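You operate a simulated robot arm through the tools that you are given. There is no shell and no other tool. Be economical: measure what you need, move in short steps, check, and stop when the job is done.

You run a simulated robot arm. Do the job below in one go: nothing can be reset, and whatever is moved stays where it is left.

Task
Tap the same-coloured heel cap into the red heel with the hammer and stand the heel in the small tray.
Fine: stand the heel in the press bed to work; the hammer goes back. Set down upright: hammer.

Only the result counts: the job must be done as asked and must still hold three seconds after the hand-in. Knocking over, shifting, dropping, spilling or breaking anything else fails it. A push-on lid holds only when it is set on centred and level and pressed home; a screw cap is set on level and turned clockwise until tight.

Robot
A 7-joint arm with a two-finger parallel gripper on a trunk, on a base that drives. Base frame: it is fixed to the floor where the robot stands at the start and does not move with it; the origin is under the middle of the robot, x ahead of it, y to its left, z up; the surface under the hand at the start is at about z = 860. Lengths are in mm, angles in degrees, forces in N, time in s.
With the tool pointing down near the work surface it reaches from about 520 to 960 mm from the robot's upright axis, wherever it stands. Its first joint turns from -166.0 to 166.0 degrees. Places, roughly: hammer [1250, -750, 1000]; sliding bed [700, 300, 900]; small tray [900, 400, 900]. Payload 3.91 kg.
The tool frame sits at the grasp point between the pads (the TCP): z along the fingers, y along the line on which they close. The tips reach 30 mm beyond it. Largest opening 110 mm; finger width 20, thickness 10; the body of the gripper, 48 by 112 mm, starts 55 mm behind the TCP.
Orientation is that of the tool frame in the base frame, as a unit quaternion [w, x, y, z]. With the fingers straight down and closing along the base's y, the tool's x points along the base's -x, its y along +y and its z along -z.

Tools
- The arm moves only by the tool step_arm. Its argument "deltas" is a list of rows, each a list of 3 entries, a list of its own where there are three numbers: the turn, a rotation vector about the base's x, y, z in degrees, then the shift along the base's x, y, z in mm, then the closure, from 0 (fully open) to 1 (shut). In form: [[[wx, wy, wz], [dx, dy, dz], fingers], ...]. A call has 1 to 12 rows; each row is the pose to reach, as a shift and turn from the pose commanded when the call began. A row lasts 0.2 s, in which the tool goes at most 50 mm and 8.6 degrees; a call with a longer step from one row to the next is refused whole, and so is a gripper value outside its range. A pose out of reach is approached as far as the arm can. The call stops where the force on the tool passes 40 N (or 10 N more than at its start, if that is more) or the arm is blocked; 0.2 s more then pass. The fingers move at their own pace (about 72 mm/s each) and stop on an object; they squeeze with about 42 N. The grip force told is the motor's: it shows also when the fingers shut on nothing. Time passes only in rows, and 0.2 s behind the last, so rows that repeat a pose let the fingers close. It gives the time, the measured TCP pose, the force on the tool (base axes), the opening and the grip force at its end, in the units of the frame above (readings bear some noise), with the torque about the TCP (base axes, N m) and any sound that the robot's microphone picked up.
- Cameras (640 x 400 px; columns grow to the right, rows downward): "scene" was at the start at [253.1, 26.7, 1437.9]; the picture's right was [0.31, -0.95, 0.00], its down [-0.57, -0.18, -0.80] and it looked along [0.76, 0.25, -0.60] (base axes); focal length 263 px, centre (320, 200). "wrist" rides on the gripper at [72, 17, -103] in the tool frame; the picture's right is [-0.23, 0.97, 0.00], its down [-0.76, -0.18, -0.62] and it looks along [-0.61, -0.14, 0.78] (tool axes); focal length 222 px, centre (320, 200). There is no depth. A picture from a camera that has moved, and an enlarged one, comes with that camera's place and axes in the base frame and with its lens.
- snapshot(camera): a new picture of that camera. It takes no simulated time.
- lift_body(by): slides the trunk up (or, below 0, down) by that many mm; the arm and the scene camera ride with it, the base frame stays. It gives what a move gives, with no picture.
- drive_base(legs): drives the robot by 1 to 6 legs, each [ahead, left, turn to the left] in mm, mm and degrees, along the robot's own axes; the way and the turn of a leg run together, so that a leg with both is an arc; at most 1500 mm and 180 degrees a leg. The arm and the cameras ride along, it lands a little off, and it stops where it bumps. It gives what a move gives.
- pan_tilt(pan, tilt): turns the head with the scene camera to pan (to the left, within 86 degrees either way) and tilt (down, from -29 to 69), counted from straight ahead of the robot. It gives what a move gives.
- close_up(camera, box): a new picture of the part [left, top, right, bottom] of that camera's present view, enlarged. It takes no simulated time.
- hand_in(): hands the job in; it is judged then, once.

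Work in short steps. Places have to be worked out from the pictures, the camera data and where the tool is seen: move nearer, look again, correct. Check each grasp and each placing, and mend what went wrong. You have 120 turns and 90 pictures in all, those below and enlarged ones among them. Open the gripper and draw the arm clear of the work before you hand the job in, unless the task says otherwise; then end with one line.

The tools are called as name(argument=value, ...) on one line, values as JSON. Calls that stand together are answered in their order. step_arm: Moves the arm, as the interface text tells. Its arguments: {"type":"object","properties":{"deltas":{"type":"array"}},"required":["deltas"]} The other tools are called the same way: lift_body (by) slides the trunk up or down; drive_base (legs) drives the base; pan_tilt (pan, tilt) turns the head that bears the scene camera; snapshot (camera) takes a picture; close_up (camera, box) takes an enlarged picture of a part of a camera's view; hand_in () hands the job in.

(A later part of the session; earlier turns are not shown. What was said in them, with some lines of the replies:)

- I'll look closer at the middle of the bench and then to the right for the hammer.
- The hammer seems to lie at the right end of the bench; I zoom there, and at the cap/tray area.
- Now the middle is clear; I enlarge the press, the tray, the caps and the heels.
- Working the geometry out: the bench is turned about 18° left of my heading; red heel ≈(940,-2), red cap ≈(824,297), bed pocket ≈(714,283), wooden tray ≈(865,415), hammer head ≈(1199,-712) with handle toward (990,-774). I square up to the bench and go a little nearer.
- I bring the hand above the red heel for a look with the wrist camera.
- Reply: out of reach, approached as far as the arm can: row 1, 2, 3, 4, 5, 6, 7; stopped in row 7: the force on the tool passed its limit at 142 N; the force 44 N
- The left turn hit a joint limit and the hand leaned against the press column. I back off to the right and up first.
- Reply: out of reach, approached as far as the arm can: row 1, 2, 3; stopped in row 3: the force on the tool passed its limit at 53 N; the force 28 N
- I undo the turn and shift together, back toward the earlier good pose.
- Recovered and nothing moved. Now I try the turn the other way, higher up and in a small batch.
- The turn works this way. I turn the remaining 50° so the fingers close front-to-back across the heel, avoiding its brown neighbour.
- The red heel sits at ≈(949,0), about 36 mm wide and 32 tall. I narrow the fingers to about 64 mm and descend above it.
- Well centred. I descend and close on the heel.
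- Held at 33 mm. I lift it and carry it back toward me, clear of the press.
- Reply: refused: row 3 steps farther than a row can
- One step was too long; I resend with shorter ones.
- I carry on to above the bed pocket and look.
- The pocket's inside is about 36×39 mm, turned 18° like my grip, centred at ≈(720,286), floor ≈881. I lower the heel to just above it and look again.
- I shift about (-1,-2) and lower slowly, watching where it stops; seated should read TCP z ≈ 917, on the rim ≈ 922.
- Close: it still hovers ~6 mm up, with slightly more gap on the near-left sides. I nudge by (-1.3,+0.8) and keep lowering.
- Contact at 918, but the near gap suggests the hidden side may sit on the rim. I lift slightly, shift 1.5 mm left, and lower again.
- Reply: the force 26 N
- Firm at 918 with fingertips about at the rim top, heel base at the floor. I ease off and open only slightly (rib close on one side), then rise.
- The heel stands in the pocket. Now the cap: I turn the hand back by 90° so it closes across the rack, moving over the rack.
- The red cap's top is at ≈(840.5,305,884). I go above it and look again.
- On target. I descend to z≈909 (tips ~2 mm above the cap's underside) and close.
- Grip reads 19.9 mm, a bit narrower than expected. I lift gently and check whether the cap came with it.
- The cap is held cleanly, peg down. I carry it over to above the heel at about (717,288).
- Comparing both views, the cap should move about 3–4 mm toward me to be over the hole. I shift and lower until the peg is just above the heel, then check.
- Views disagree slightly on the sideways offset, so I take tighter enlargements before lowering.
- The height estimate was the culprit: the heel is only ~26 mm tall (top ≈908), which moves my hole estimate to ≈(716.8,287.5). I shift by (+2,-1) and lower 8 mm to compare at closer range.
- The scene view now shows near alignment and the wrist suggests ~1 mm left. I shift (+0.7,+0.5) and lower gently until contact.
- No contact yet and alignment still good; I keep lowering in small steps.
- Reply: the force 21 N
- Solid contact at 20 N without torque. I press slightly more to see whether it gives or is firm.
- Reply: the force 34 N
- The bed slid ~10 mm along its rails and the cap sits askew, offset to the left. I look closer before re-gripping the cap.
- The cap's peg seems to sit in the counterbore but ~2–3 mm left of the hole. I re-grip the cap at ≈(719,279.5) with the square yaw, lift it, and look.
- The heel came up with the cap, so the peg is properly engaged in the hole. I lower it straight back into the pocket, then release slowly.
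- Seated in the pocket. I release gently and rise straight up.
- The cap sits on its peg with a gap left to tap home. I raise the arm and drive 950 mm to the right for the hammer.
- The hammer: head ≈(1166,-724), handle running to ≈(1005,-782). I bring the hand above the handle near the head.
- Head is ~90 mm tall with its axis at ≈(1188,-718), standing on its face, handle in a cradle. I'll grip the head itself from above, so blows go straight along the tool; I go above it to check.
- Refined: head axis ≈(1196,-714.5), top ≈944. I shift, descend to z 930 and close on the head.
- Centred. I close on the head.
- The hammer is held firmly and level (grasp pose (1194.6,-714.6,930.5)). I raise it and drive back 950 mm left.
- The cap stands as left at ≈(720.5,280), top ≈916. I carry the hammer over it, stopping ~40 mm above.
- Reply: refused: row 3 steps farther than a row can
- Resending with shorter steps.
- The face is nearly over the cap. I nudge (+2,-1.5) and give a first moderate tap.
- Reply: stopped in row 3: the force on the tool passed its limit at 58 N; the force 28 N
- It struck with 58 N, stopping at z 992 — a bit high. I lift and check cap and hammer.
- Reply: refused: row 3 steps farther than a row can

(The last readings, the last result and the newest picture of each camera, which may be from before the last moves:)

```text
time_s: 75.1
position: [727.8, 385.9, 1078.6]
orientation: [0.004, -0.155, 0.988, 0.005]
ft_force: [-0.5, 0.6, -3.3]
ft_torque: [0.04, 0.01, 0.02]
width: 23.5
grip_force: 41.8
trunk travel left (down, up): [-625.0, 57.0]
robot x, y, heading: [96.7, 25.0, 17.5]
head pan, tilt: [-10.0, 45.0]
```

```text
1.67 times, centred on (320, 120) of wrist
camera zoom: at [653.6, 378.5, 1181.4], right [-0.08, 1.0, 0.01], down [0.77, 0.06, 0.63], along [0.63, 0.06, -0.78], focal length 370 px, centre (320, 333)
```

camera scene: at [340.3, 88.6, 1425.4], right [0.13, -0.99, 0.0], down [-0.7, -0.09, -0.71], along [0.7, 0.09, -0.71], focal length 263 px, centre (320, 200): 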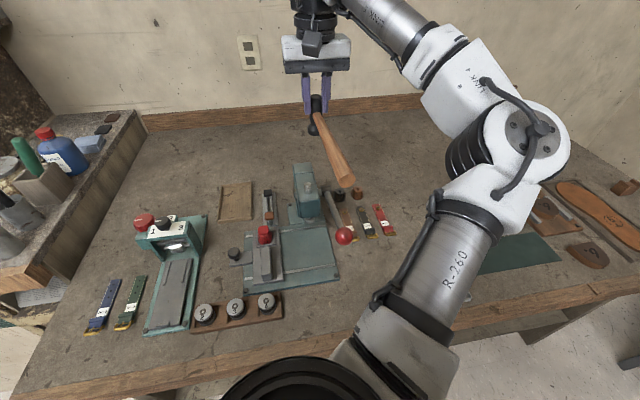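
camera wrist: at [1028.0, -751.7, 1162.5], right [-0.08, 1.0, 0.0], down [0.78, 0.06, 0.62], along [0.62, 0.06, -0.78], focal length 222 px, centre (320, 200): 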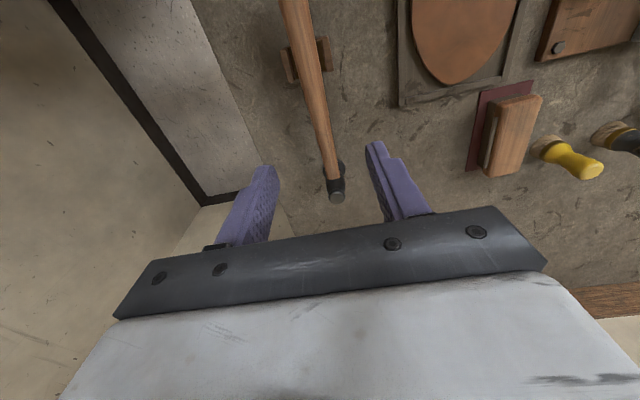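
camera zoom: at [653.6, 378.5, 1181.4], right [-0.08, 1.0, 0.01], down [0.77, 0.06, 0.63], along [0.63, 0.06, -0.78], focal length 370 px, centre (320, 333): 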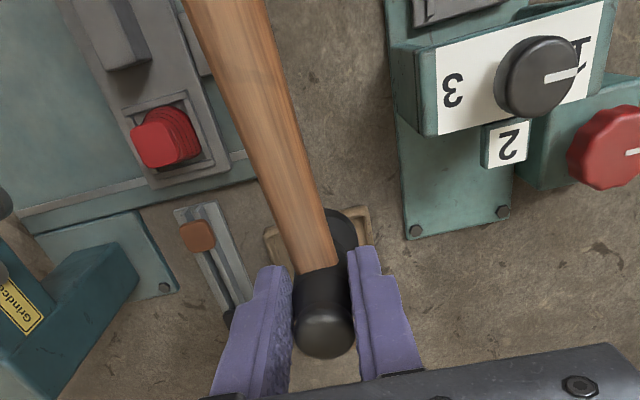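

The gap has shrunk noticeably—the cap was driven in some. I go back and give a stronger tap, a touch nearer to me.

step_arm(deltas=[[[0, 0, 0], [-3, -40, 0], 0.9], [[0, 0, 0], [-6, -80, 0], 0.9], [[0, 0, 0], [-8.5, -105, -20], 0.9], [[0, 0, 0], [-8.5, -105, -45], 0.9], [[0, 0, 0], [-8.5, -105, -45], 0.9], [[0, 0, 0], [-8.5, -105, -94], 0.9], [[0, 0, 0], [-8.5, -105, -100], 0.9]])

step_arm(deltas=[[[0, 0, 0], [0, 0, 20], 0.9], [[0, 0, 0], [0, 0, 45], 0.9], [[0, 0, 0], [0, 0, 45], 0.9], [[0, 0, 0], [0, 0, 0], 0.9], [[0, 0, 0], [0, 0, -8], 0.9]])

```text
time_s: 76.6
position: [719.7, 280.2, 990.9]
orientation: [0.01, -0.155, 0.988, 0.007]
ft_force: [-4.8, -3.2, 20.4]
ft_torque: [-0.24, 0.45, 0.01]
width: 23.1
grip_force: 41.7
trunk travel left (down, up): [-625.0, 57.0]
robot x, y, heading: [97.1, 23.1, 17.9]
head pan, tilt: [-10.0, 45.0]
stopped in row 7: the force on the tool passed its limit at 42 N (the readings are from after the stop); the commanded pose is now the measured one
```

```text
time_s: 77.8
position: [722.6, 281.4, 989.8]
orientation: [0.017, -0.154, 0.988, 0.013]
ft_force: [-4.9, -2.5, 28.9]
ft_torque: [-0.44, 0.34, -0.06]
width: 23.5
grip_force: 42.1
trunk travel left (down, up): [-625.0, 57.0]
robot x, y, heading: [96.1, 26.3, 17.5]
head pan, tilt: [-10.0, 45.0]
stopped in row 5: the force on the tool passed its limit at 44 N (the readings are from after the stop); the commanded pose is now the measured one
```

Each blow sinks it a little; stops have left a ~2° tilt in the commanded pose. I lift, square the tool up again and move aside to look.

step_arm(deltas=[[[-1, 1, 0], [-2, 0, 15], 0.9], [[-1.8, 1.7, 0.2], [-2, 0, 50], 0.9], [[-1.8, 1.7, 0.2], [0, 30, 85], 0.9], [[-1.8, 1.7, 0.2], [0, 70, 90], 0.9], [[-1.8, 1.7, 0.2], [0, 105, 90], 0.9]])

close_up(camera="scene", box=[250, 214, 290, 248])

```text
time_s: 79.0
position: [723.4, 388.4, 1074.6]
orientation: [-0.002, -0.156, 0.988, -0.003]
ft_force: [0.3, 0.3, -2.4]
ft_torque: [0.0, -0.03, -0.01]
width: 23.2
grip_force: 42.2
trunk travel left (down, up): [-625.0, 57.0]
robot x, y, heading: [94.9, 26.3, 17.8]
head pan, tilt: [-10.0, 45.0]
```

```text
11.76 times, centred on (270, 231) of scene
camera zoom: at [340.5, 89.3, 1425.3], right [0.13, -0.99, 0.0], down [-0.7, -0.1, -0.71], along [0.7, 0.09, -0.71], focal length 3098 px, centre (908, -165)
```

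zoom: 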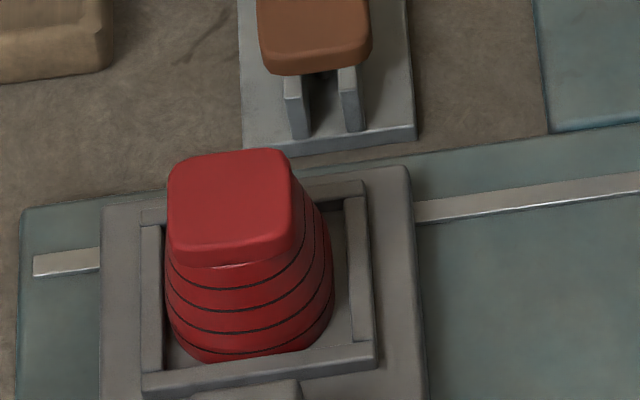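

The bed crept ~2.5 mm left, so the cap is at ≈(719.5,283). I give one full-speed blow from higher up.

step_arm(deltas=[[[0, 0, 0], [-1, -40, 15], 0.9], [[0, 0, 0], [-3, -80, 30], 0.9], [[0, 0, 0], [-4, -105, 30], 0.9], [[0, 0, 0], [-4, -105, 30], 0.9], [[0, 0, 0], [-4, -105, -18], 0.9], [[0, 0, 0], [-4, -105, -66], 0.9], [[0, 0, 0], [-4, -105, -112], 0.9]])

```text
time_s: 80.7
position: [722.7, 283.1, 982.5]
orientation: [0.006, -0.155, 0.988, 0.002]
ft_force: [-7.2, -0.6, 22.3]
ft_torque: [0.23, 0.59, 0.02]
width: 23.6
grip_force: 42.4
trunk travel left (down, up): [-625.0, 57.0]
robot x, y, heading: [96.5, 22.6, 17.8]
head pan, tilt: [-10.0, 45.0]
stopped in row 7: the force on the tool passed its limit at 82 N (the readings are from after the stop); the commanded pose is now the measured one
```

A hard 82 N blow; the hand ended 7 mm lower. I lift, straighten and look whether the cap is home or the hammer slid in the grip.

step_arm(deltas=[[[0, 0.5, 0], [-2, 0, 15], 0.9], [[0, 0.7, 0], [-2, 0, 55], 0.9], [[0, 0.7, 0], [0, 30, 90], 0.9], [[0, 0.7, 0], [0, 70, 95], 0.9], [[0, 0.7, 0], [0, 105, 95], 0.9]])

close_up(camera="scene", box=[250, 214, 290, 248])

close_up(camera="scene", box=[200, 120, 300, 230])

```text
time_s: 81.8
position: [723.9, 389.7, 1072.9]
orientation: [-0.002, -0.155, 0.988, 0.002]
ft_force: [0.7, -0.1, -2.6]
ft_torque: [0.01, -0.05, -0.01]
width: 23.2
grip_force: 41.6
trunk travel left (down, up): [-625.0, 57.0]
robot x, y, heading: [94.4, 25.5, 17.7]
head pan, tilt: [-10.0, 45.0]
```

```text
11.76 times, centred on (270, 231) of scene
camera zoom: at [340.7, 89.4, 1425.3], right [0.13, -0.99, 0.0], down [-0.7, -0.1, -0.71], along [0.7, 0.09, -0.71], focal length 3098 px, centre (908, -165)
```

zoom: 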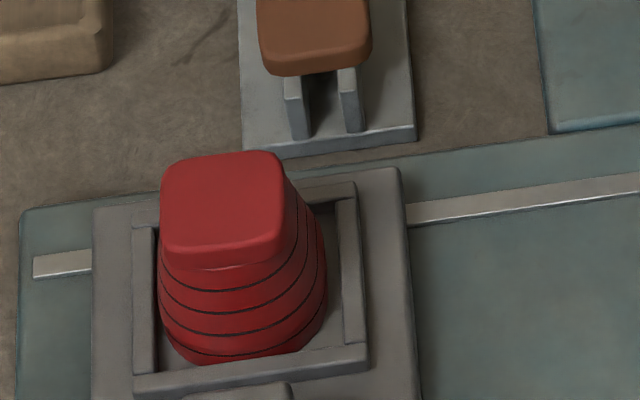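

```text
3.64 times, centred on (250, 175) of scene
camera zoom: at [340.7, 89.4, 1425.3], right [0.13, -0.99, 0.0], down [-0.7, -0.1, -0.71], along [0.7, 0.09, -0.71], focal length 958 px, centre (574, 291)
```

zoom: 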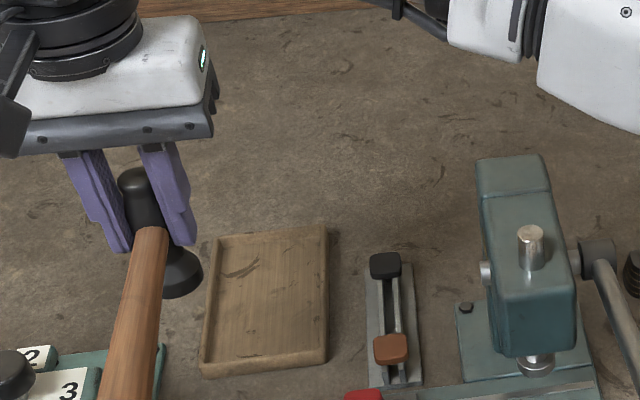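

The hammer slid ~6 mm up in the fingers, and the cap now shows no visible seam from above. I give another full-speed blow at ≈(719,285) to see whether it still sinks.

step_arm(deltas=[[[0, 0, 0], [-1, -40, 15], 0.9], [[0, 0, 0], [-3, -80, 30], 0.9], [[0, 0, 0], [-5, -105, 30], 0.9], [[0, 0, 0], [-5, -105, 30], 0.9], [[0, 0, 0], [-5, -105, -18], 0.9], [[0, 0, 0], [-5, -105, -66], 0.9], [[0, 0, 0], [-5, -105, -114], 0.9]])

step_arm(deltas=[[[0, 0.7, 0], [-1, 0, 15], 0.9], [[0, 0.7, 0], [-1, 0, 50], 0.9], [[0, 0.7, 0], [-1, 0, 98], 0.9], [[0, 0.7, 0], [-1, 0, 125], 0.9], [[0, 0.7, 0], [-1, 0, 125], 0.9], [[0, 0.7, 0], [-1, 0, 76], 0.9], [[0, 0.7, 0], [-1, 0, 28], 0.9], [[0, 0.7, 0], [-1, 0, -20], 0.9]])

```text
time_s: 83.5
position: [716.3, 282.5, 964.7]
orientation: [0.004, -0.155, 0.988, 0.004]
ft_force: [-1.4, -0.8, 39.3]
ft_torque: [0.05, -0.07, -0.01]
width: 23.7
grip_force: 40.2
trunk travel left (down, up): [-625.0, 57.0]
robot x, y, heading: [99.1, 23.6, 17.4]
head pan, tilt: [-10.0, 45.0]
```

```text
time_s: 85.3
position: [718.7, 283.9, 963.6]
orientation: [0.001, -0.156, 0.988, 0.009]
ft_force: [-7.2, -6.7, 30.8]
ft_torque: [-0.24, 0.38, 0.05]
width: 23.4
grip_force: 42.0
trunk travel left (down, up): [-625.0, 57.0]
robot x, y, heading: [93.4, 26.2, 17.6]
head pan, tilt: [-10.0, 45.0]
stopped in row 8: the force on the tool passed its limit at 103 N (the readings are from after the stop); the commanded pose is now the measured one
```

The head slid further until the fingertips met its flange, and the last blow carried 103 N at nearly the same height. I lift and look at both.

step_arm(deltas=[[[0, 0, -0.8], [-1, 0, 15], 0.9], [[0, 0, -0.8], [-1, 0, 60], 0.9], [[0, 0, -0.8], [0, 30, 95], 0.9], [[0, 0, -0.8], [0, 70, 115], 0.9], [[0, 0, -0.8], [0, 105, 115], 0.9]])

close_up(camera="scene", box=[250, 214, 290, 248])

close_up(camera="scene", box=[190, 120, 300, 260])

```text
time_s: 86.5
position: [720.2, 391.8, 1072.3]
orientation: [-0.002, -0.148, 0.989, 0.006]
ft_force: [0.1, 0.1, -2.7]
ft_torque: [-0.02, 0.02, -0.01]
width: 23.3
grip_force: 42.1
trunk travel left (down, up): [-625.0, 57.0]
robot x, y, heading: [99.5, 28.4, 17.6]
head pan, tilt: [-10.0, 45.0]
```

```text
11.76 times, centred on (270, 231) of scene
camera zoom: at [341.0, 89.5, 1425.3], right [0.13, -0.99, 0.0], down [-0.7, -0.1, -0.71], along [0.7, 0.09, -0.71], focal length 3098 px, centre (908, -165)
```

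zoom: 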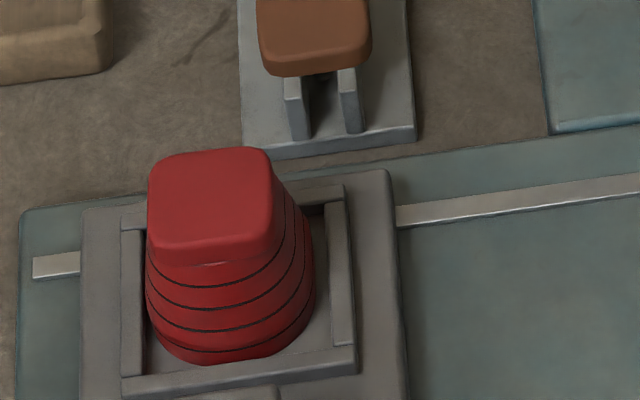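

```text
2.86 times, centred on (245, 190) of scene
camera zoom: at [341.0, 89.5, 1425.3], right [0.13, -0.99, 0.0], down [-0.7, -0.1, -0.71], along [0.7, 0.09, -0.71], focal length 752 px, centre (534, 229)
```

zoom: 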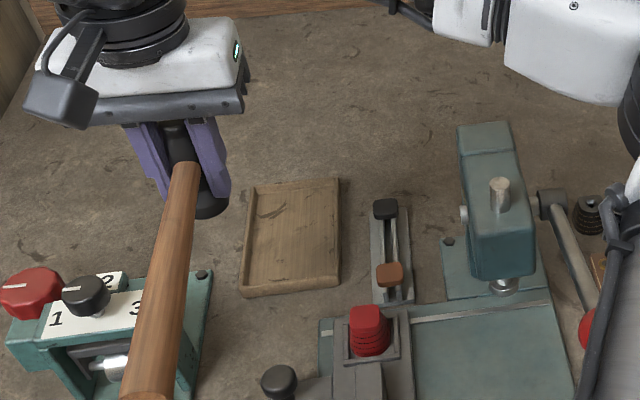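

The seam looks closed and the last two hard blows changed nothing, so the cap appears home. I'll return the hammer now, then check the cap from a low angle. First square up, raise and drive right.

step_arm(deltas=[[[0, 0, 0.3], [10, -10, 40], 0.9], [[-0.3, -0.1, 0.6], [25, -30, 80], 0.9], [[-0.65, -0.33, 0.9], [45, -65, 110], 0.9], [[-0.65, -0.33, 0.9], [65, -105, 130], 0.9], [[-0.65, -0.33, 0.9], [85, -148, 132], 0.9], [[-0.65, -0.33, 0.9], [100, -190, 132], 0.9], [[-0.65, -0.33, 0.9], [111, -230, 132], 0.9]])

drive_base(legs=[[0, -950, 0]])

pan_tilt(pan=-12, tilt=42)

```text
refused: row 3 steps farther than a row can; nothing moved
```

```text
time_s: 94.2
position: [1010.0, -518.1, 1073.0]
orientation: [-0.001, -0.149, 0.989, 0.006]
ft_force: [-0.1, 0.2, -3.0]
ft_torque: [0.0, 0.02, 0.04]
width: 23.3
grip_force: 41.8
trunk travel left (down, up): [-625.0, 57.0]
robot x, y, heading: [389.9, -882.5, 17.7]
head pan, tilt: [-10.0, 45.0]
```

```text
time_s: 94.8
position: [1009.9, -518.6, 1073.2]
orientation: [-0.002, -0.148, 0.989, 0.007]
ft_force: [0.3, 0.9, -2.9]
ft_torque: [0.01, 0.0, 0.04]
width: 23.5
grip_force: 41.4
trunk travel left (down, up): [-625.0, 57.0]
robot x, y, heading: [385.9, -885.0, 17.7]
head pan, tilt: [-12.0, 42.0]
```

The arm move was refused but the drive ran anyway at z 1073; it finished without bump or force. I now carry the hammer, squared up, over its place.

step_arm(deltas=[[[0, 0, 0.3], [0, 0, 30], 0.9], [[-0.3, -0.1, 0.6], [26, -28, 40], 0.9], [[-0.65, -0.33, 0.9], [53, -56, 40], 0.9], [[-0.65, -0.33, 0.9], [80, -84, 40], 0.9], [[-0.65, -0.33, 0.9], [107, -113, 40], 0.9], [[-0.65, -0.33, 0.9], [134, -142, 40], 0.9], [[-0.65, -0.33, 0.9], [160, -170, 40], 0.9], [[-0.65, -0.33, 0.9], [184.6, -196, 20], 0.9], [[-0.65, -0.33, 0.9], [184.6, -196, -25], 0.9], [[-0.65, -0.33, 0.9], [184.6, -196, -70], 0.9], [[-0.65, -0.33, 0.9], [184.6, -196, -70], 0.9]])

close_up(camera="scene", box=[250, 120, 370, 270])

```text
time_s: 97.2
position: [1193.8, -714.5, 1002.9]
orientation: [0.001, -0.156, 0.988, 0.001]
ft_force: [-0.4, 0.0, -3.3]
ft_torque: [0.03, -0.01, 0.01]
width: 23.2
grip_force: 42.1
trunk travel left (down, up): [-625.0, 57.0]
robot x, y, heading: [387.8, -881.7, 17.6]
head pan, tilt: [-12.0, 42.0]
```

```text
2.67 times, centred on (310, 195) of scene
camera zoom: at [633.0, -823.4, 1429.8], right [0.1, -1.0, 0.0], down [-0.67, -0.07, -0.74], along [0.74, 0.07, -0.67], focal length 702 px, centre (347, 213)
```

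zoom: 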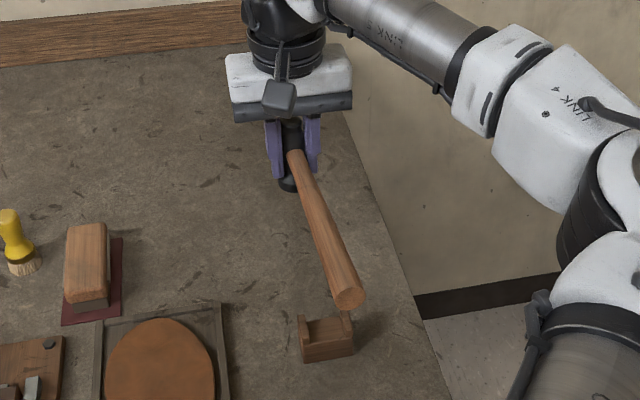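

The handle may be yawed ~2° relative to the cradle. I check with the wrist camera.

snapshot(camera="wrist")

```text
9 pictures are left
camera wrist: at [1118.9, -721.0, 1105.8], right [-0.08, 1.0, 0.0], down [0.78, 0.06, 0.62], along [0.62, 0.05, -0.78], focal length 222 px, centre (320, 200)
```

wrist: 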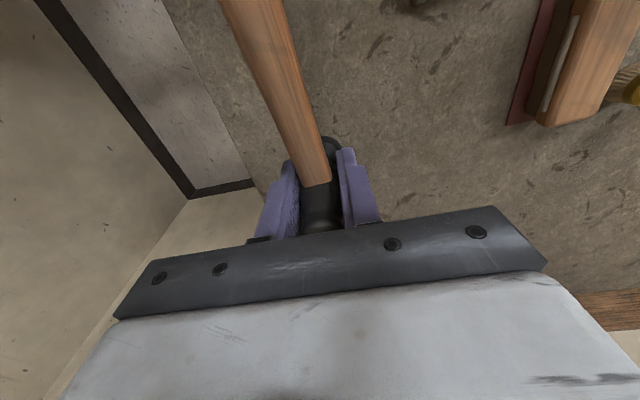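

The handle seems off by about 1°. I turn -1° and lower to ~25 mm above rest, then compare the handle with the cradle directly.

step_arm(deltas=[[[0, 0, -1], [0.5, 0, -30], 0.9], [[0, 0, -1], [0.5, 0, -60], 0.9], [[0, 0, -1], [0.5, 0, -71], 0.9], [[0, 0, -1], [0.5, 0, -71], 0.9]])

close_up(camera="scene", box=[285, 175, 345, 265])

```text
time_s: 98.2
position: [1195.0, -715.2, 931.9]
orientation: [0.0, -0.147, 0.989, 0.001]
ft_force: [0.4, -0.7, -3.5]
ft_torque: [-0.02, 0.01, 0.0]
width: 23.5
grip_force: 41.8
trunk travel left (down, up): [-625.0, 57.0]
robot x, y, heading: [387.7, -882.0, 17.5]
head pan, tilt: [-12.0, 42.0]
```

```text
4.44 times, centred on (315, 220) of scene
camera zoom: at [633.2, -823.5, 1429.7], right [0.1, -1.0, 0.0], down [-0.67, -0.07, -0.74], along [0.74, 0.07, -0.67], focal length 1170 px, centre (342, 111)
```

zoom: 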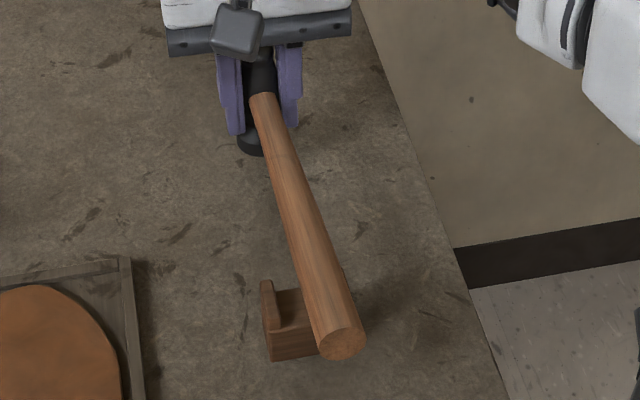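

The handle is still ~5 mm right of the notch. I turn another -2° and lower 8 mm, then check.

step_arm(deltas=[[[0, 0, -2], [0, 0, 0], 0.9], [[0, 0, -2], [0, 0, -6], 0.9], [[0, 0, -2], [0, 0, -6], 0.9]])

close_up(camera="scene", box=[285, 175, 345, 265])

```text
time_s: 99.0
position: [1194.9, -715.4, 926.1]
orientation: [0.001, -0.13, 0.992, 0.001]
ft_force: [-0.2, -0.1, -2.1]
ft_torque: [0.0, -0.01, -0.01]
width: 23.6
grip_force: 42.1
trunk travel left (down, up): [-625.0, 57.0]
robot x, y, heading: [387.9, -884.3, 17.6]
head pan, tilt: [-12.0, 42.0]
```

```text
4.44 times, centred on (315, 220) of scene
camera zoom: at [633.2, -823.5, 1429.7], right [0.1, -1.0, 0.0], down [-0.67, -0.07, -0.74], along [0.74, 0.07, -0.67], focal length 1170 px, centre (342, 111)
```

zoom: 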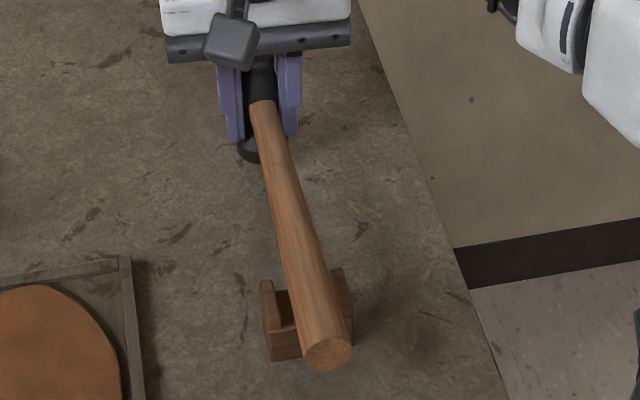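

The handle is now centred over the notch. I lower slowly until the head touches the bench.

step_arm(deltas=[[[0, 0, 0], [0, 0, -6], 0.9], [[0, 0, 0], [0, 0, -11], 0.9], [[0, 0, 0], [0, 0, -15], 0.9], [[0, 0, 0], [0, 0, -17], 0.9]])

```text
time_s: 100.0
position: [1194.8, -716.3, 909.1]
orientation: [0.0, -0.131, 0.991, 0.001]
ft_force: [0.2, 0.7, -2.5]
ft_torque: [0.03, -0.03, 0.01]
width: 23.6
grip_force: 41.3
trunk travel left (down, up): [-625.0, 57.0]
robot x, y, heading: [387.9, -885.4, 17.4]
head pan, tilt: [-12.0, 42.0]
```

No contact yet; I continue down in 1.5 mm steps.

step_arm(deltas=[[[0, 0, 0], [0, 0, -1.5], 0.9], [[0, 0, 0], [0, 0, -3], 0.9]])

step_arm(deltas=[[[0, 0, 0], [0, 0, -1], 0.9], [[0, 0, 0], [0, 0, -1.5], 0.9]])

```text
time_s: 100.6
position: [1194.5, -714.3, 908.7]
orientation: [0.002, -0.13, 0.991, 0.002]
ft_force: [0.3, 0.6, 11.9]
ft_torque: [0.14, -0.3, 0.02]
width: 23.5
grip_force: 42.0
trunk travel left (down, up): [-625.0, 57.0]
robot x, y, heading: [388.6, -884.0, 17.8]
head pan, tilt: [-12.0, 42.0]
```

```text
time_s: 101.2
position: [1193.7, -714.4, 907.5]
orientation: [0.003, -0.13, 0.992, 0.001]
ft_force: [4.2, -0.2, 25.3]
ft_torque: [0.05, -0.84, 0.01]
width: 23.3
grip_force: 42.2
trunk travel left (down, up): [-625.0, 57.0]
robot x, y, heading: [386.8, -884.0, 17.7]
head pan, tilt: [-12.0, 42.0]
```

The head stands on the bench (contact ≈908.5). I ease off, open, and rise.

step_arm(deltas=[[[0, 0, 0], [0, 0, 1], 0.9], [[0, 0, 0], [0, 0, 1], 0.75], [[0, 0, 0], [0, 0, 1], 0.6], [[0, 0, 0], [0, 0, 1], 0.45], [[0, 0, 0], [0, 0, 1], 0.45], [[0, 0, 0], [0, 0, 30], 0.45], [[0, 0, 0], [0, 0, 75], 0.45], [[0, 0, 0], [0, 0, 120], 0.45], [[0, 0, 0], [0, 0, 165], 0.45]])

close_up(camera="scene", box=[275, 165, 355, 275])

```text
time_s: 103.2
position: [1195.0, -714.0, 1070.9]
orientation: [0.001, -0.13, 0.992, 0.001]
ft_force: [-0.5, -0.3, 0.5]
ft_torque: [-0.01, 0.0, 0.02]
width: 60.5
grip_force: 0.0
trunk travel left (down, up): [-625.0, 57.0]
robot x, y, heading: [385.6, -884.9, 17.3]
head pan, tilt: [-12.0, 42.0]
```

```text
3.64 times, centred on (315, 220) of scene
camera zoom: at [632.5, -823.4, 1429.8], right [0.1, -1.0, 0.0], down [-0.67, -0.07, -0.74], along [0.74, 0.07, -0.67], focal length 958 px, centre (338, 127)
```

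zoom: 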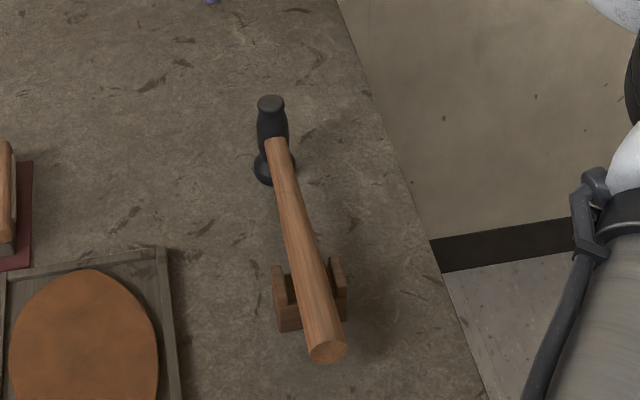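

The hammer stands back in its cradle as before. I raise the empty hand, restore the yaw and pull in a little before driving.

step_arm(deltas=[[[0, 0, 1.5], [-20, -5, 40], 0.45], [[0, 0, 3], [-55, -15, 75], 0.45], [[0, 0, 3], [-95, -28, 100], 0.45], [[0, 0, 3], [-135, -40, 120], 0.45], [[0, 0, 3], [-175, -55, 130], 0.45]])

```text
refused: row 2 steps farther than a row can; nothing moved
```

step_arm(deltas=[[[0, 0, 1.5], [-15, -5, 40], 0.45], [[0, 0, 3], [-40, -12, 75], 0.45], [[0, 0, 3], [-75, -23, 100], 0.45], [[0, 0, 3], [-115, -35, 120], 0.45], [[0, 0, 3], [-155, -48, 130], 0.45]])

```text
time_s: 104.4
position: [1038.6, -762.1, 1200.6]
orientation: [0.0, -0.156, 0.988, 0.001]
ft_force: [0.5, 1.1, -0.5]
ft_torque: [0.01, 0.0, -0.01]
width: 60.5
grip_force: 0.1
trunk travel left (down, up): [-625.0, 57.0]
robot x, y, heading: [385.7, -885.8, 17.9]
head pan, tilt: [-12.0, 42.0]
```

Raised and clear; I drive back left to the press.

drive_base(legs=[[0, 955, 0]])

```text
time_s: 112.2
position: [751.5, 150.3, 1200.2]
orientation: [0.001, -0.153, 0.988, 0.001]
ft_force: [-1.2, 1.0, 0.2]
ft_torque: [-0.03, -0.03, 0.0]
width: 60.6
grip_force: 0.1
trunk travel left (down, up): [-625.0, 57.0]
robot x, y, heading: [100.6, 31.4, 17.3]
head pan, tilt: [-12.0, 42.0]
```

To see the seam from low down, I move in front of the heel and tilt the hand ~48° so the wrist camera looks nearly level.

step_arm(deltas=[[[0, 0, 0], [-25, 25, -20], 0.45], [[2.5, -7.6, 0], [-50, 50, -40], 0.45], [[4.9, -15.2, 0], [-75, 75, -60], 0.45], [[7.4, -22.8, 0], [-100, 100, -80], 0.45], [[9.9, -30.4, 0], [-119, 121, -100], 0.45], [[12.3, -38, 0], [-119, 121, -115], 0.45], [[14.8, -45.6, 0], [-119, 121, -130], 0.45], [[14.8, -45.6, 0], [-119, 121, -170], 0.45], [[14.8, -45.6, 0], [-119, 121, -205], 0.45], [[14.8, -45.6, 0], [-119, 121, -205], 0.45]])

close_up(camera="wrist", box=[250, 50, 390, 170])

```text
time_s: 114.4
position: [691.3, 316.2, 1004.3]
orientation: [0.401, -0.141, 0.903, 0.067]
ft_force: [-0.2, -0.2, 0.3]
ft_torque: [0.0, 0.03, 0.02]
width: 60.3
grip_force: 0.2
out of reach, approached as far as the arm can: row 6, 7, 8, 9, 10
trunk travel left (down, up): [-625.0, 57.0]
robot x, y, heading: [98.4, 30.8, 17.2]
head pan, tilt: [-12.0, 42.0]
```

```text
3.33 times, centred on (320, 110) of wrist
camera zoom: at [566.6, 293.4, 1018.7], right [-0.15, 0.97, 0.18], down [0.1, -0.16, 0.98], along [0.98, 0.17, -0.07], focal length 740 px, centre (320, 500)
```

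zoom: 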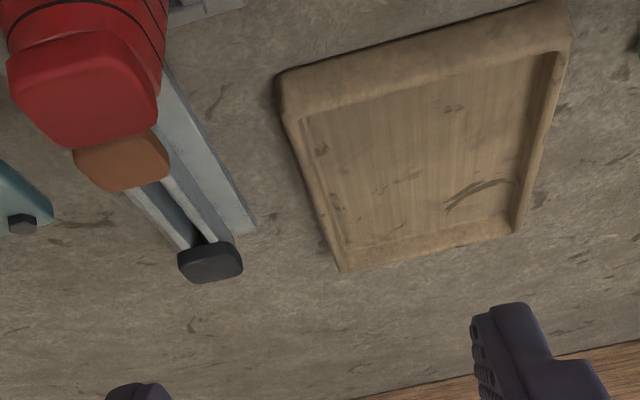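

The low view works; the heel is at the upper left. I enlarge it.

close_up(camera="wrist", box=[235, 15, 315, 100])

```text
4.71 times, centred on (275, 58) of wrist
camera zoom: at [566.6, 293.4, 1018.7], right [-0.15, 0.97, 0.18], down [0.1, -0.16, 0.98], along [0.98, 0.17, -0.07], focal length 1045 px, centre (532, 871)
```

zoom: 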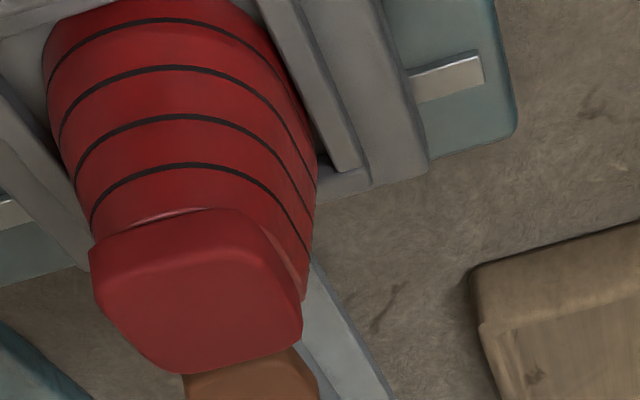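

No gap is visible: the cap sits flush on the heel. I untilt the hand while rising to above the heel.

step_arm(deltas=[[[-2.5, 7.6, 0], [10, 5, 35], 0.45], [[-4.9, 15.2, 0], [25, 10, 70], 0.45], [[-7.4, 22.8, 0], [45, 15, 105], 0.45], [[-9.9, 30.4, 0], [65, 17, 125], 0.45], [[-12.3, 38, 0], [80, 17, 125], 0.45], [[-14.8, 45.6, 0], [84.5, 17, 125], 0.45], [[-14.8, 45.6, 0], [84.5, 17, 125], 0.45]])

```text
time_s: 116.0
position: [776.7, 333.6, 1130.3]
orientation: [0.0, -0.153, 0.988, 0.001]
ft_force: [-0.1, -1.3, -0.8]
ft_torque: [0.01, 0.04, 0.03]
width: 60.6
grip_force: 0.0
trunk travel left (down, up): [-625.0, 57.0]
robot x, y, heading: [101.8, 33.1, 17.3]
head pan, tilt: [-12.0, 42.0]
```

Hand is vertical again. I turn it -90° and move over the heel.

step_arm(deltas=[[[0, 0, -8], [0, 0, 0], 0.45], [[0, 0, -16], [-8, -6, 0], 0.45], [[0, 0, -24], [-16, -12, 0], 0.45], [[0, 0, -32], [-24, -18, 0], 0.45], [[0, 0, -40], [-32, -24, 0], 0.45], [[0, 0, -48], [-40, -30, 0], 0.45], [[0, 0, -56], [-48, -36, 0], 0.45], [[0, 0, -64], [-56, -42, 0], 0.5], [[0, 0, -72], [-59, -46, 0], 0.5], [[0, 0, -80], [-59, -46, -30], 0.5], [[0, 0, -88], [-59, -46, -60], 0.5], [[0, 0, -89.6], [-59, -46, -100], 0.5]])

close_up(camera="wrist", box=[230, 60, 410, 185])

```text
time_s: 118.6
position: [717.9, 286.6, 1029.6]
orientation: [0.002, 0.589, 0.808, 0.0]
ft_force: [0.4, 0.1, 0.4]
ft_torque: [0.0, 0.02, -0.02]
width: 55.0
grip_force: 0.1
trunk travel left (down, up): [-625.0, 57.0]
robot x, y, heading: [99.1, 29.5, 17.3]
head pan, tilt: [-12.0, 42.0]
```

```text
3.20 times, centred on (320, 122) of wrist
camera zoom: at [711.7, 361.0, 1133.0], right [1.0, 0.08, 0.0], down [0.06, -0.78, 0.62], along [0.05, -0.62, -0.78], focal length 711 px, centre (320, 448)
```

zoom: 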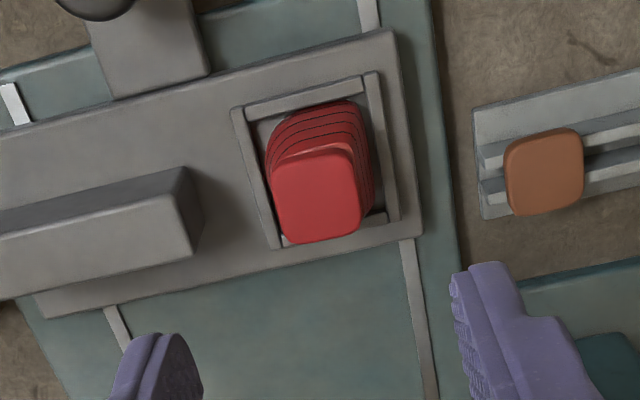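

The heel is directly below (≈(717.7,287)). I narrow to 48 mm to clear the rib, descend to z≈921 and grip.

step_arm(deltas=[[[0, 0, 0], [0, 0.5, -40], 0.56], [[0, 0, 0], [0, 0.5, -80], 0.56], [[0, 0, 0], [0, 0.5, -100], 0.56], [[0, 0, 0], [0, 0.5, -108], 0.56], [[0, 0, 0], [0, 0.5, -108], 0.7], [[0, 0, 0], [0, 0.5, -108], 0.8], [[0, 0, 0], [0, 0.5, -108], 0.8], [[0, 0, 0], [0, 0.5, -108], 0.8]])

```text
time_s: 120.4
position: [717.9, 287.0, 922.1]
orientation: [0.001, 0.588, 0.809, 0.0]
ft_force: [0.2, 0.3, -0.6]
ft_torque: [-0.01, 0.02, 0.01]
width: 32.4
grip_force: 41.9
trunk travel left (down, up): [-625.0, 57.0]
robot x, y, heading: [102.4, 36.9, 17.1]
head pan, tilt: [-12.0, 42.0]
```

Gripped at 32 mm. I lift and carry it over to the tray at ≈(852,410).

step_arm(deltas=[[[0, 0, 0], [0, 0, 5], 0.8], [[0, 0, 0], [0, 0, 20], 0.8], [[0, 0, 0], [0, 0, 50], 0.8], [[0, 0, 0], [5, 5, 85], 0.8], [[0, 0, 0], [35, 30, 90], 0.8], [[0, 0, 0], [68, 60, 90], 0.8], [[0, 0, 0], [100, 92, 90], 0.8], [[0, 0, 0], [134, 123, 90], 0.8]])

snapshot(camera="wrist")

```text
time_s: 122.2
position: [851.4, 412.4, 1011.0]
orientation: [0.001, 0.587, 0.809, 0.001]
ft_force: [0.4, 0.8, -0.7]
ft_torque: [0.0, 0.03, 0.01]
width: 32.1
grip_force: 42.1
trunk travel left (down, up): [-625.0, 57.0]
robot x, y, heading: [99.1, 30.3, 17.3]
head pan, tilt: [-12.0, 42.0]
```

```text
2 pictures are left
camera wrist: at [845.3, 486.7, 1114.1], right [1.0, 0.08, 0.0], down [0.07, -0.78, 0.62], along [0.05, -0.62, -0.78], focal length 222 px, centre (320, 200)
```

wrist: 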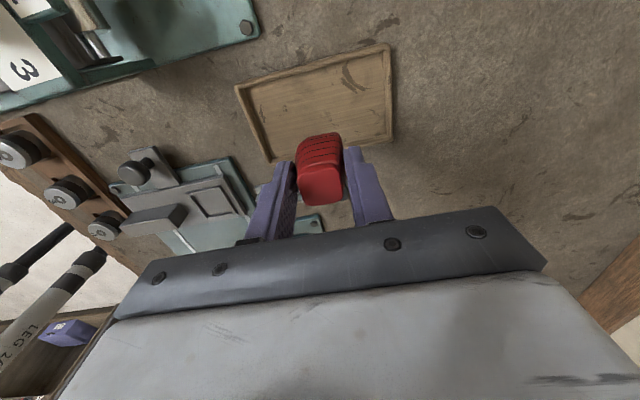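

The tray's centre is ≈(848,409), floor ≈865. I shift (-3.5,-3.5) and lower toward contact at TCP ≈ 905.

step_arm(deltas=[[[0, 0, 0], [-3.5, -3.5, -40], 0.8], [[0, 0, 0], [-3.5, -3.5, -80], 0.8], [[0, 0, 0], [-3.5, -3.5, -98], 0.8], [[0, 0, 0], [-3.5, -3.5, -102], 0.8], [[0, 0, 0], [-3.5, -3.5, -104], 0.8]])

```text
time_s: 123.4
position: [848.3, 407.3, 908.3]
orientation: [0.002, 0.587, 0.81, 0.0]
ft_force: [0.1, 0.2, -1.1]
ft_torque: [0.0, -0.01, 0.01]
width: 32.4
grip_force: 41.7
trunk travel left (down, up): [-625.0, 57.0]
robot x, y, heading: [100.0, 36.7, 17.2]
head pan, tilt: [-12.0, 42.0]
```

step_arm(deltas=[[[0, 0, 0], [0, 0, -1.5], 0.8], [[0, 0, 0], [0, 0, -3], 0.8]])

```text
time_s: 124.0
position: [848.3, 408.0, 905.2]
orientation: [0.001, 0.587, 0.809, 0.0]
ft_force: [0.4, 0.5, -0.7]
ft_torque: [-0.02, 0.01, 0.01]
width: 32.0
grip_force: 42.2
trunk travel left (down, up): [-625.0, 57.0]
robot x, y, heading: [98.6, 38.7, 17.4]
head pan, tilt: [-12.0, 42.0]
```

No contact yet; I continue in small steps.

step_arm(deltas=[[[0, 0, 0], [0, 0, -1.2], 0.8], [[0, 0, 0], [0, 0, -2.4], 0.8]])

```text
time_s: 124.6
position: [847.6, 406.9, 903.8]
orientation: [0.002, 0.588, 0.809, 0.002]
ft_force: [1.1, -0.9, 10.6]
ft_torque: [-0.03, -0.07, -0.02]
width: 32.1
grip_force: 41.7
trunk travel left (down, up): [-625.0, 57.0]
robot x, y, heading: [101.8, 36.7, 17.5]
head pan, tilt: [-12.0, 42.0]
```

Contact at 10 N on the tray floor. I ease off slightly, open, and rise.

step_arm(deltas=[[[0, 0, 0], [0, 0, 0.8], 0.8], [[0, 0, 0], [0, 0, 0.8], 0.65], [[0, 0, 0], [0, 0, 0.8], 0.5], [[0, 0, 0], [0, 0, 0.8], 0.45], [[0, 0, 0], [0, 0, 20], 0.45], [[0, 0, 0], [0, 0, 60], 0.45], [[0, 0, 0], [0, 0, 105], 0.45], [[0, 0, 0], [-10, 0, 150], 0.45], [[0, 0, 0], [-40, -20, 185], 0.45]])

snapshot(camera="wrist")

```text
refused: row 9 steps farther than a row can; nothing moved
```

```text
1 pictures are left
camera wrist: at [841.0, 481.6, 1008.3], right [1.0, 0.08, 0.01], down [0.06, -0.78, 0.62], along [0.06, -0.62, -0.78], focal length 222 px, centre (320, 200)
```

wrist: 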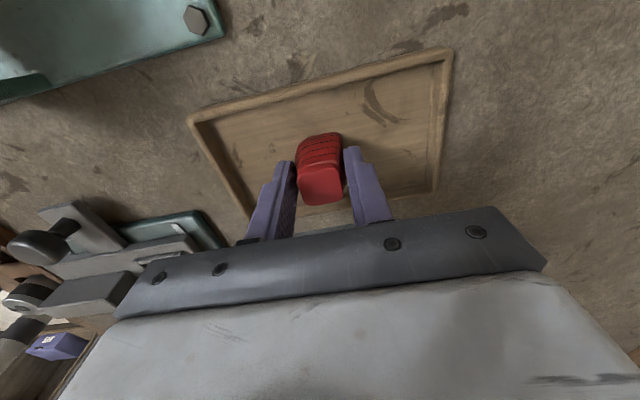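

The last row was too long; the heel is well inside the tray, still gripped. I release with shorter steps and rise.

step_arm(deltas=[[[0, 0, 0], [0, 0, 0.8], 0.8], [[0, 0, 0], [0, 0, 0.8], 0.65], [[0, 0, 0], [0, 0, 0.8], 0.5], [[0, 0, 0], [0, 0, 0.8], 0.45], [[0, 0, 0], [0, 0, 20], 0.45], [[0, 0, 0], [0, 0, 60], 0.45], [[0, 0, 0], [0, 0, 105], 0.45], [[0, 0, 0], [-10, 0, 150], 0.45], [[0, 0, 0], [-30, -15, 185], 0.45]])

step_arm(deltas=[[[0, 0, 0], [-40, -20, 10], 0.2], [[0, 0, 0], [-75, -45, 20], 0], [[0, 0, 0], [-110, -70, 30], 0]])

```text
time_s: 126.6
position: [816.1, 392.6, 1089.5]
orientation: [0.001, 0.588, 0.809, 0.0]
ft_force: [-0.1, 0.4, 0.9]
ft_torque: [-0.01, -0.05, 0.01]
width: 60.5
grip_force: 0.0
trunk travel left (down, up): [-625.0, 57.0]
robot x, y, heading: [100.0, 33.8, 17.4]
head pan, tilt: [-12.0, 42.0]
```

```text
time_s: 127.4
position: [707.0, 322.5, 1118.4]
orientation: [0.002, 0.588, 0.809, 0.001]
ft_force: [0.1, -0.2, 0.5]
ft_torque: [0.01, 0.01, 0.02]
width: 109.9
grip_force: 0.0
trunk travel left (down, up): [-625.0, 57.0]
robot x, y, heading: [98.1, 31.6, 17.3]
head pan, tilt: [-12.0, 42.0]
```

I move the hand out of the camera's line and take the last picture of the tray.

step_arm(deltas=[[[0, 0, 0], [-10, -45, 10], 0], [[0, 0, 0], [-20, -90, 20], 0], [[0, 0, 0], [-30, -135, 30], 0], [[0, 0, 0], [-40, -180, 30], 0]])

close_up(camera="scene", box=[200, 140, 300, 240])

```text
time_s: 128.4
position: [668.4, 140.7, 1147.0]
orientation: [0.002, 0.588, 0.809, 0.0]
ft_force: [0.8, 1.0, 1.0]
ft_torque: [0.02, 0.0, 0.02]
width: 110.1
grip_force: 0.1
trunk travel left (down, up): [-625.0, 57.0]
robot x, y, heading: [102.0, 34.8, 17.3]
head pan, tilt: [-12.0, 42.0]
```

```text
4.00 times, centred on (250, 190) of scene
camera zoom: at [345.0, 91.1, 1429.8], right [0.09, -1.0, 0.0], down [-0.67, -0.06, -0.74], along [0.74, 0.07, -0.67], focal length 1053 px, centre (600, 240)
```

zoom: 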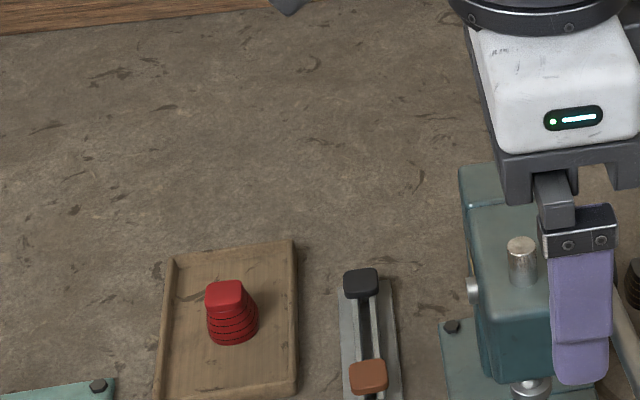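

The heel stands upright in the tray with its red cap on, the hammer is back in its cradle, and the gripper is open and clear. I hand in.

hand_in()

```text
The job is handed in.
```

The red heel stands upright in the small tray with its red cap hammered on flush as far as the pictures show, and the hammer is back upright in its cradle. The sliding bed ended within a few millimetres of where it started, and early on the gripper bumped the press (142 N) with no visible shift.
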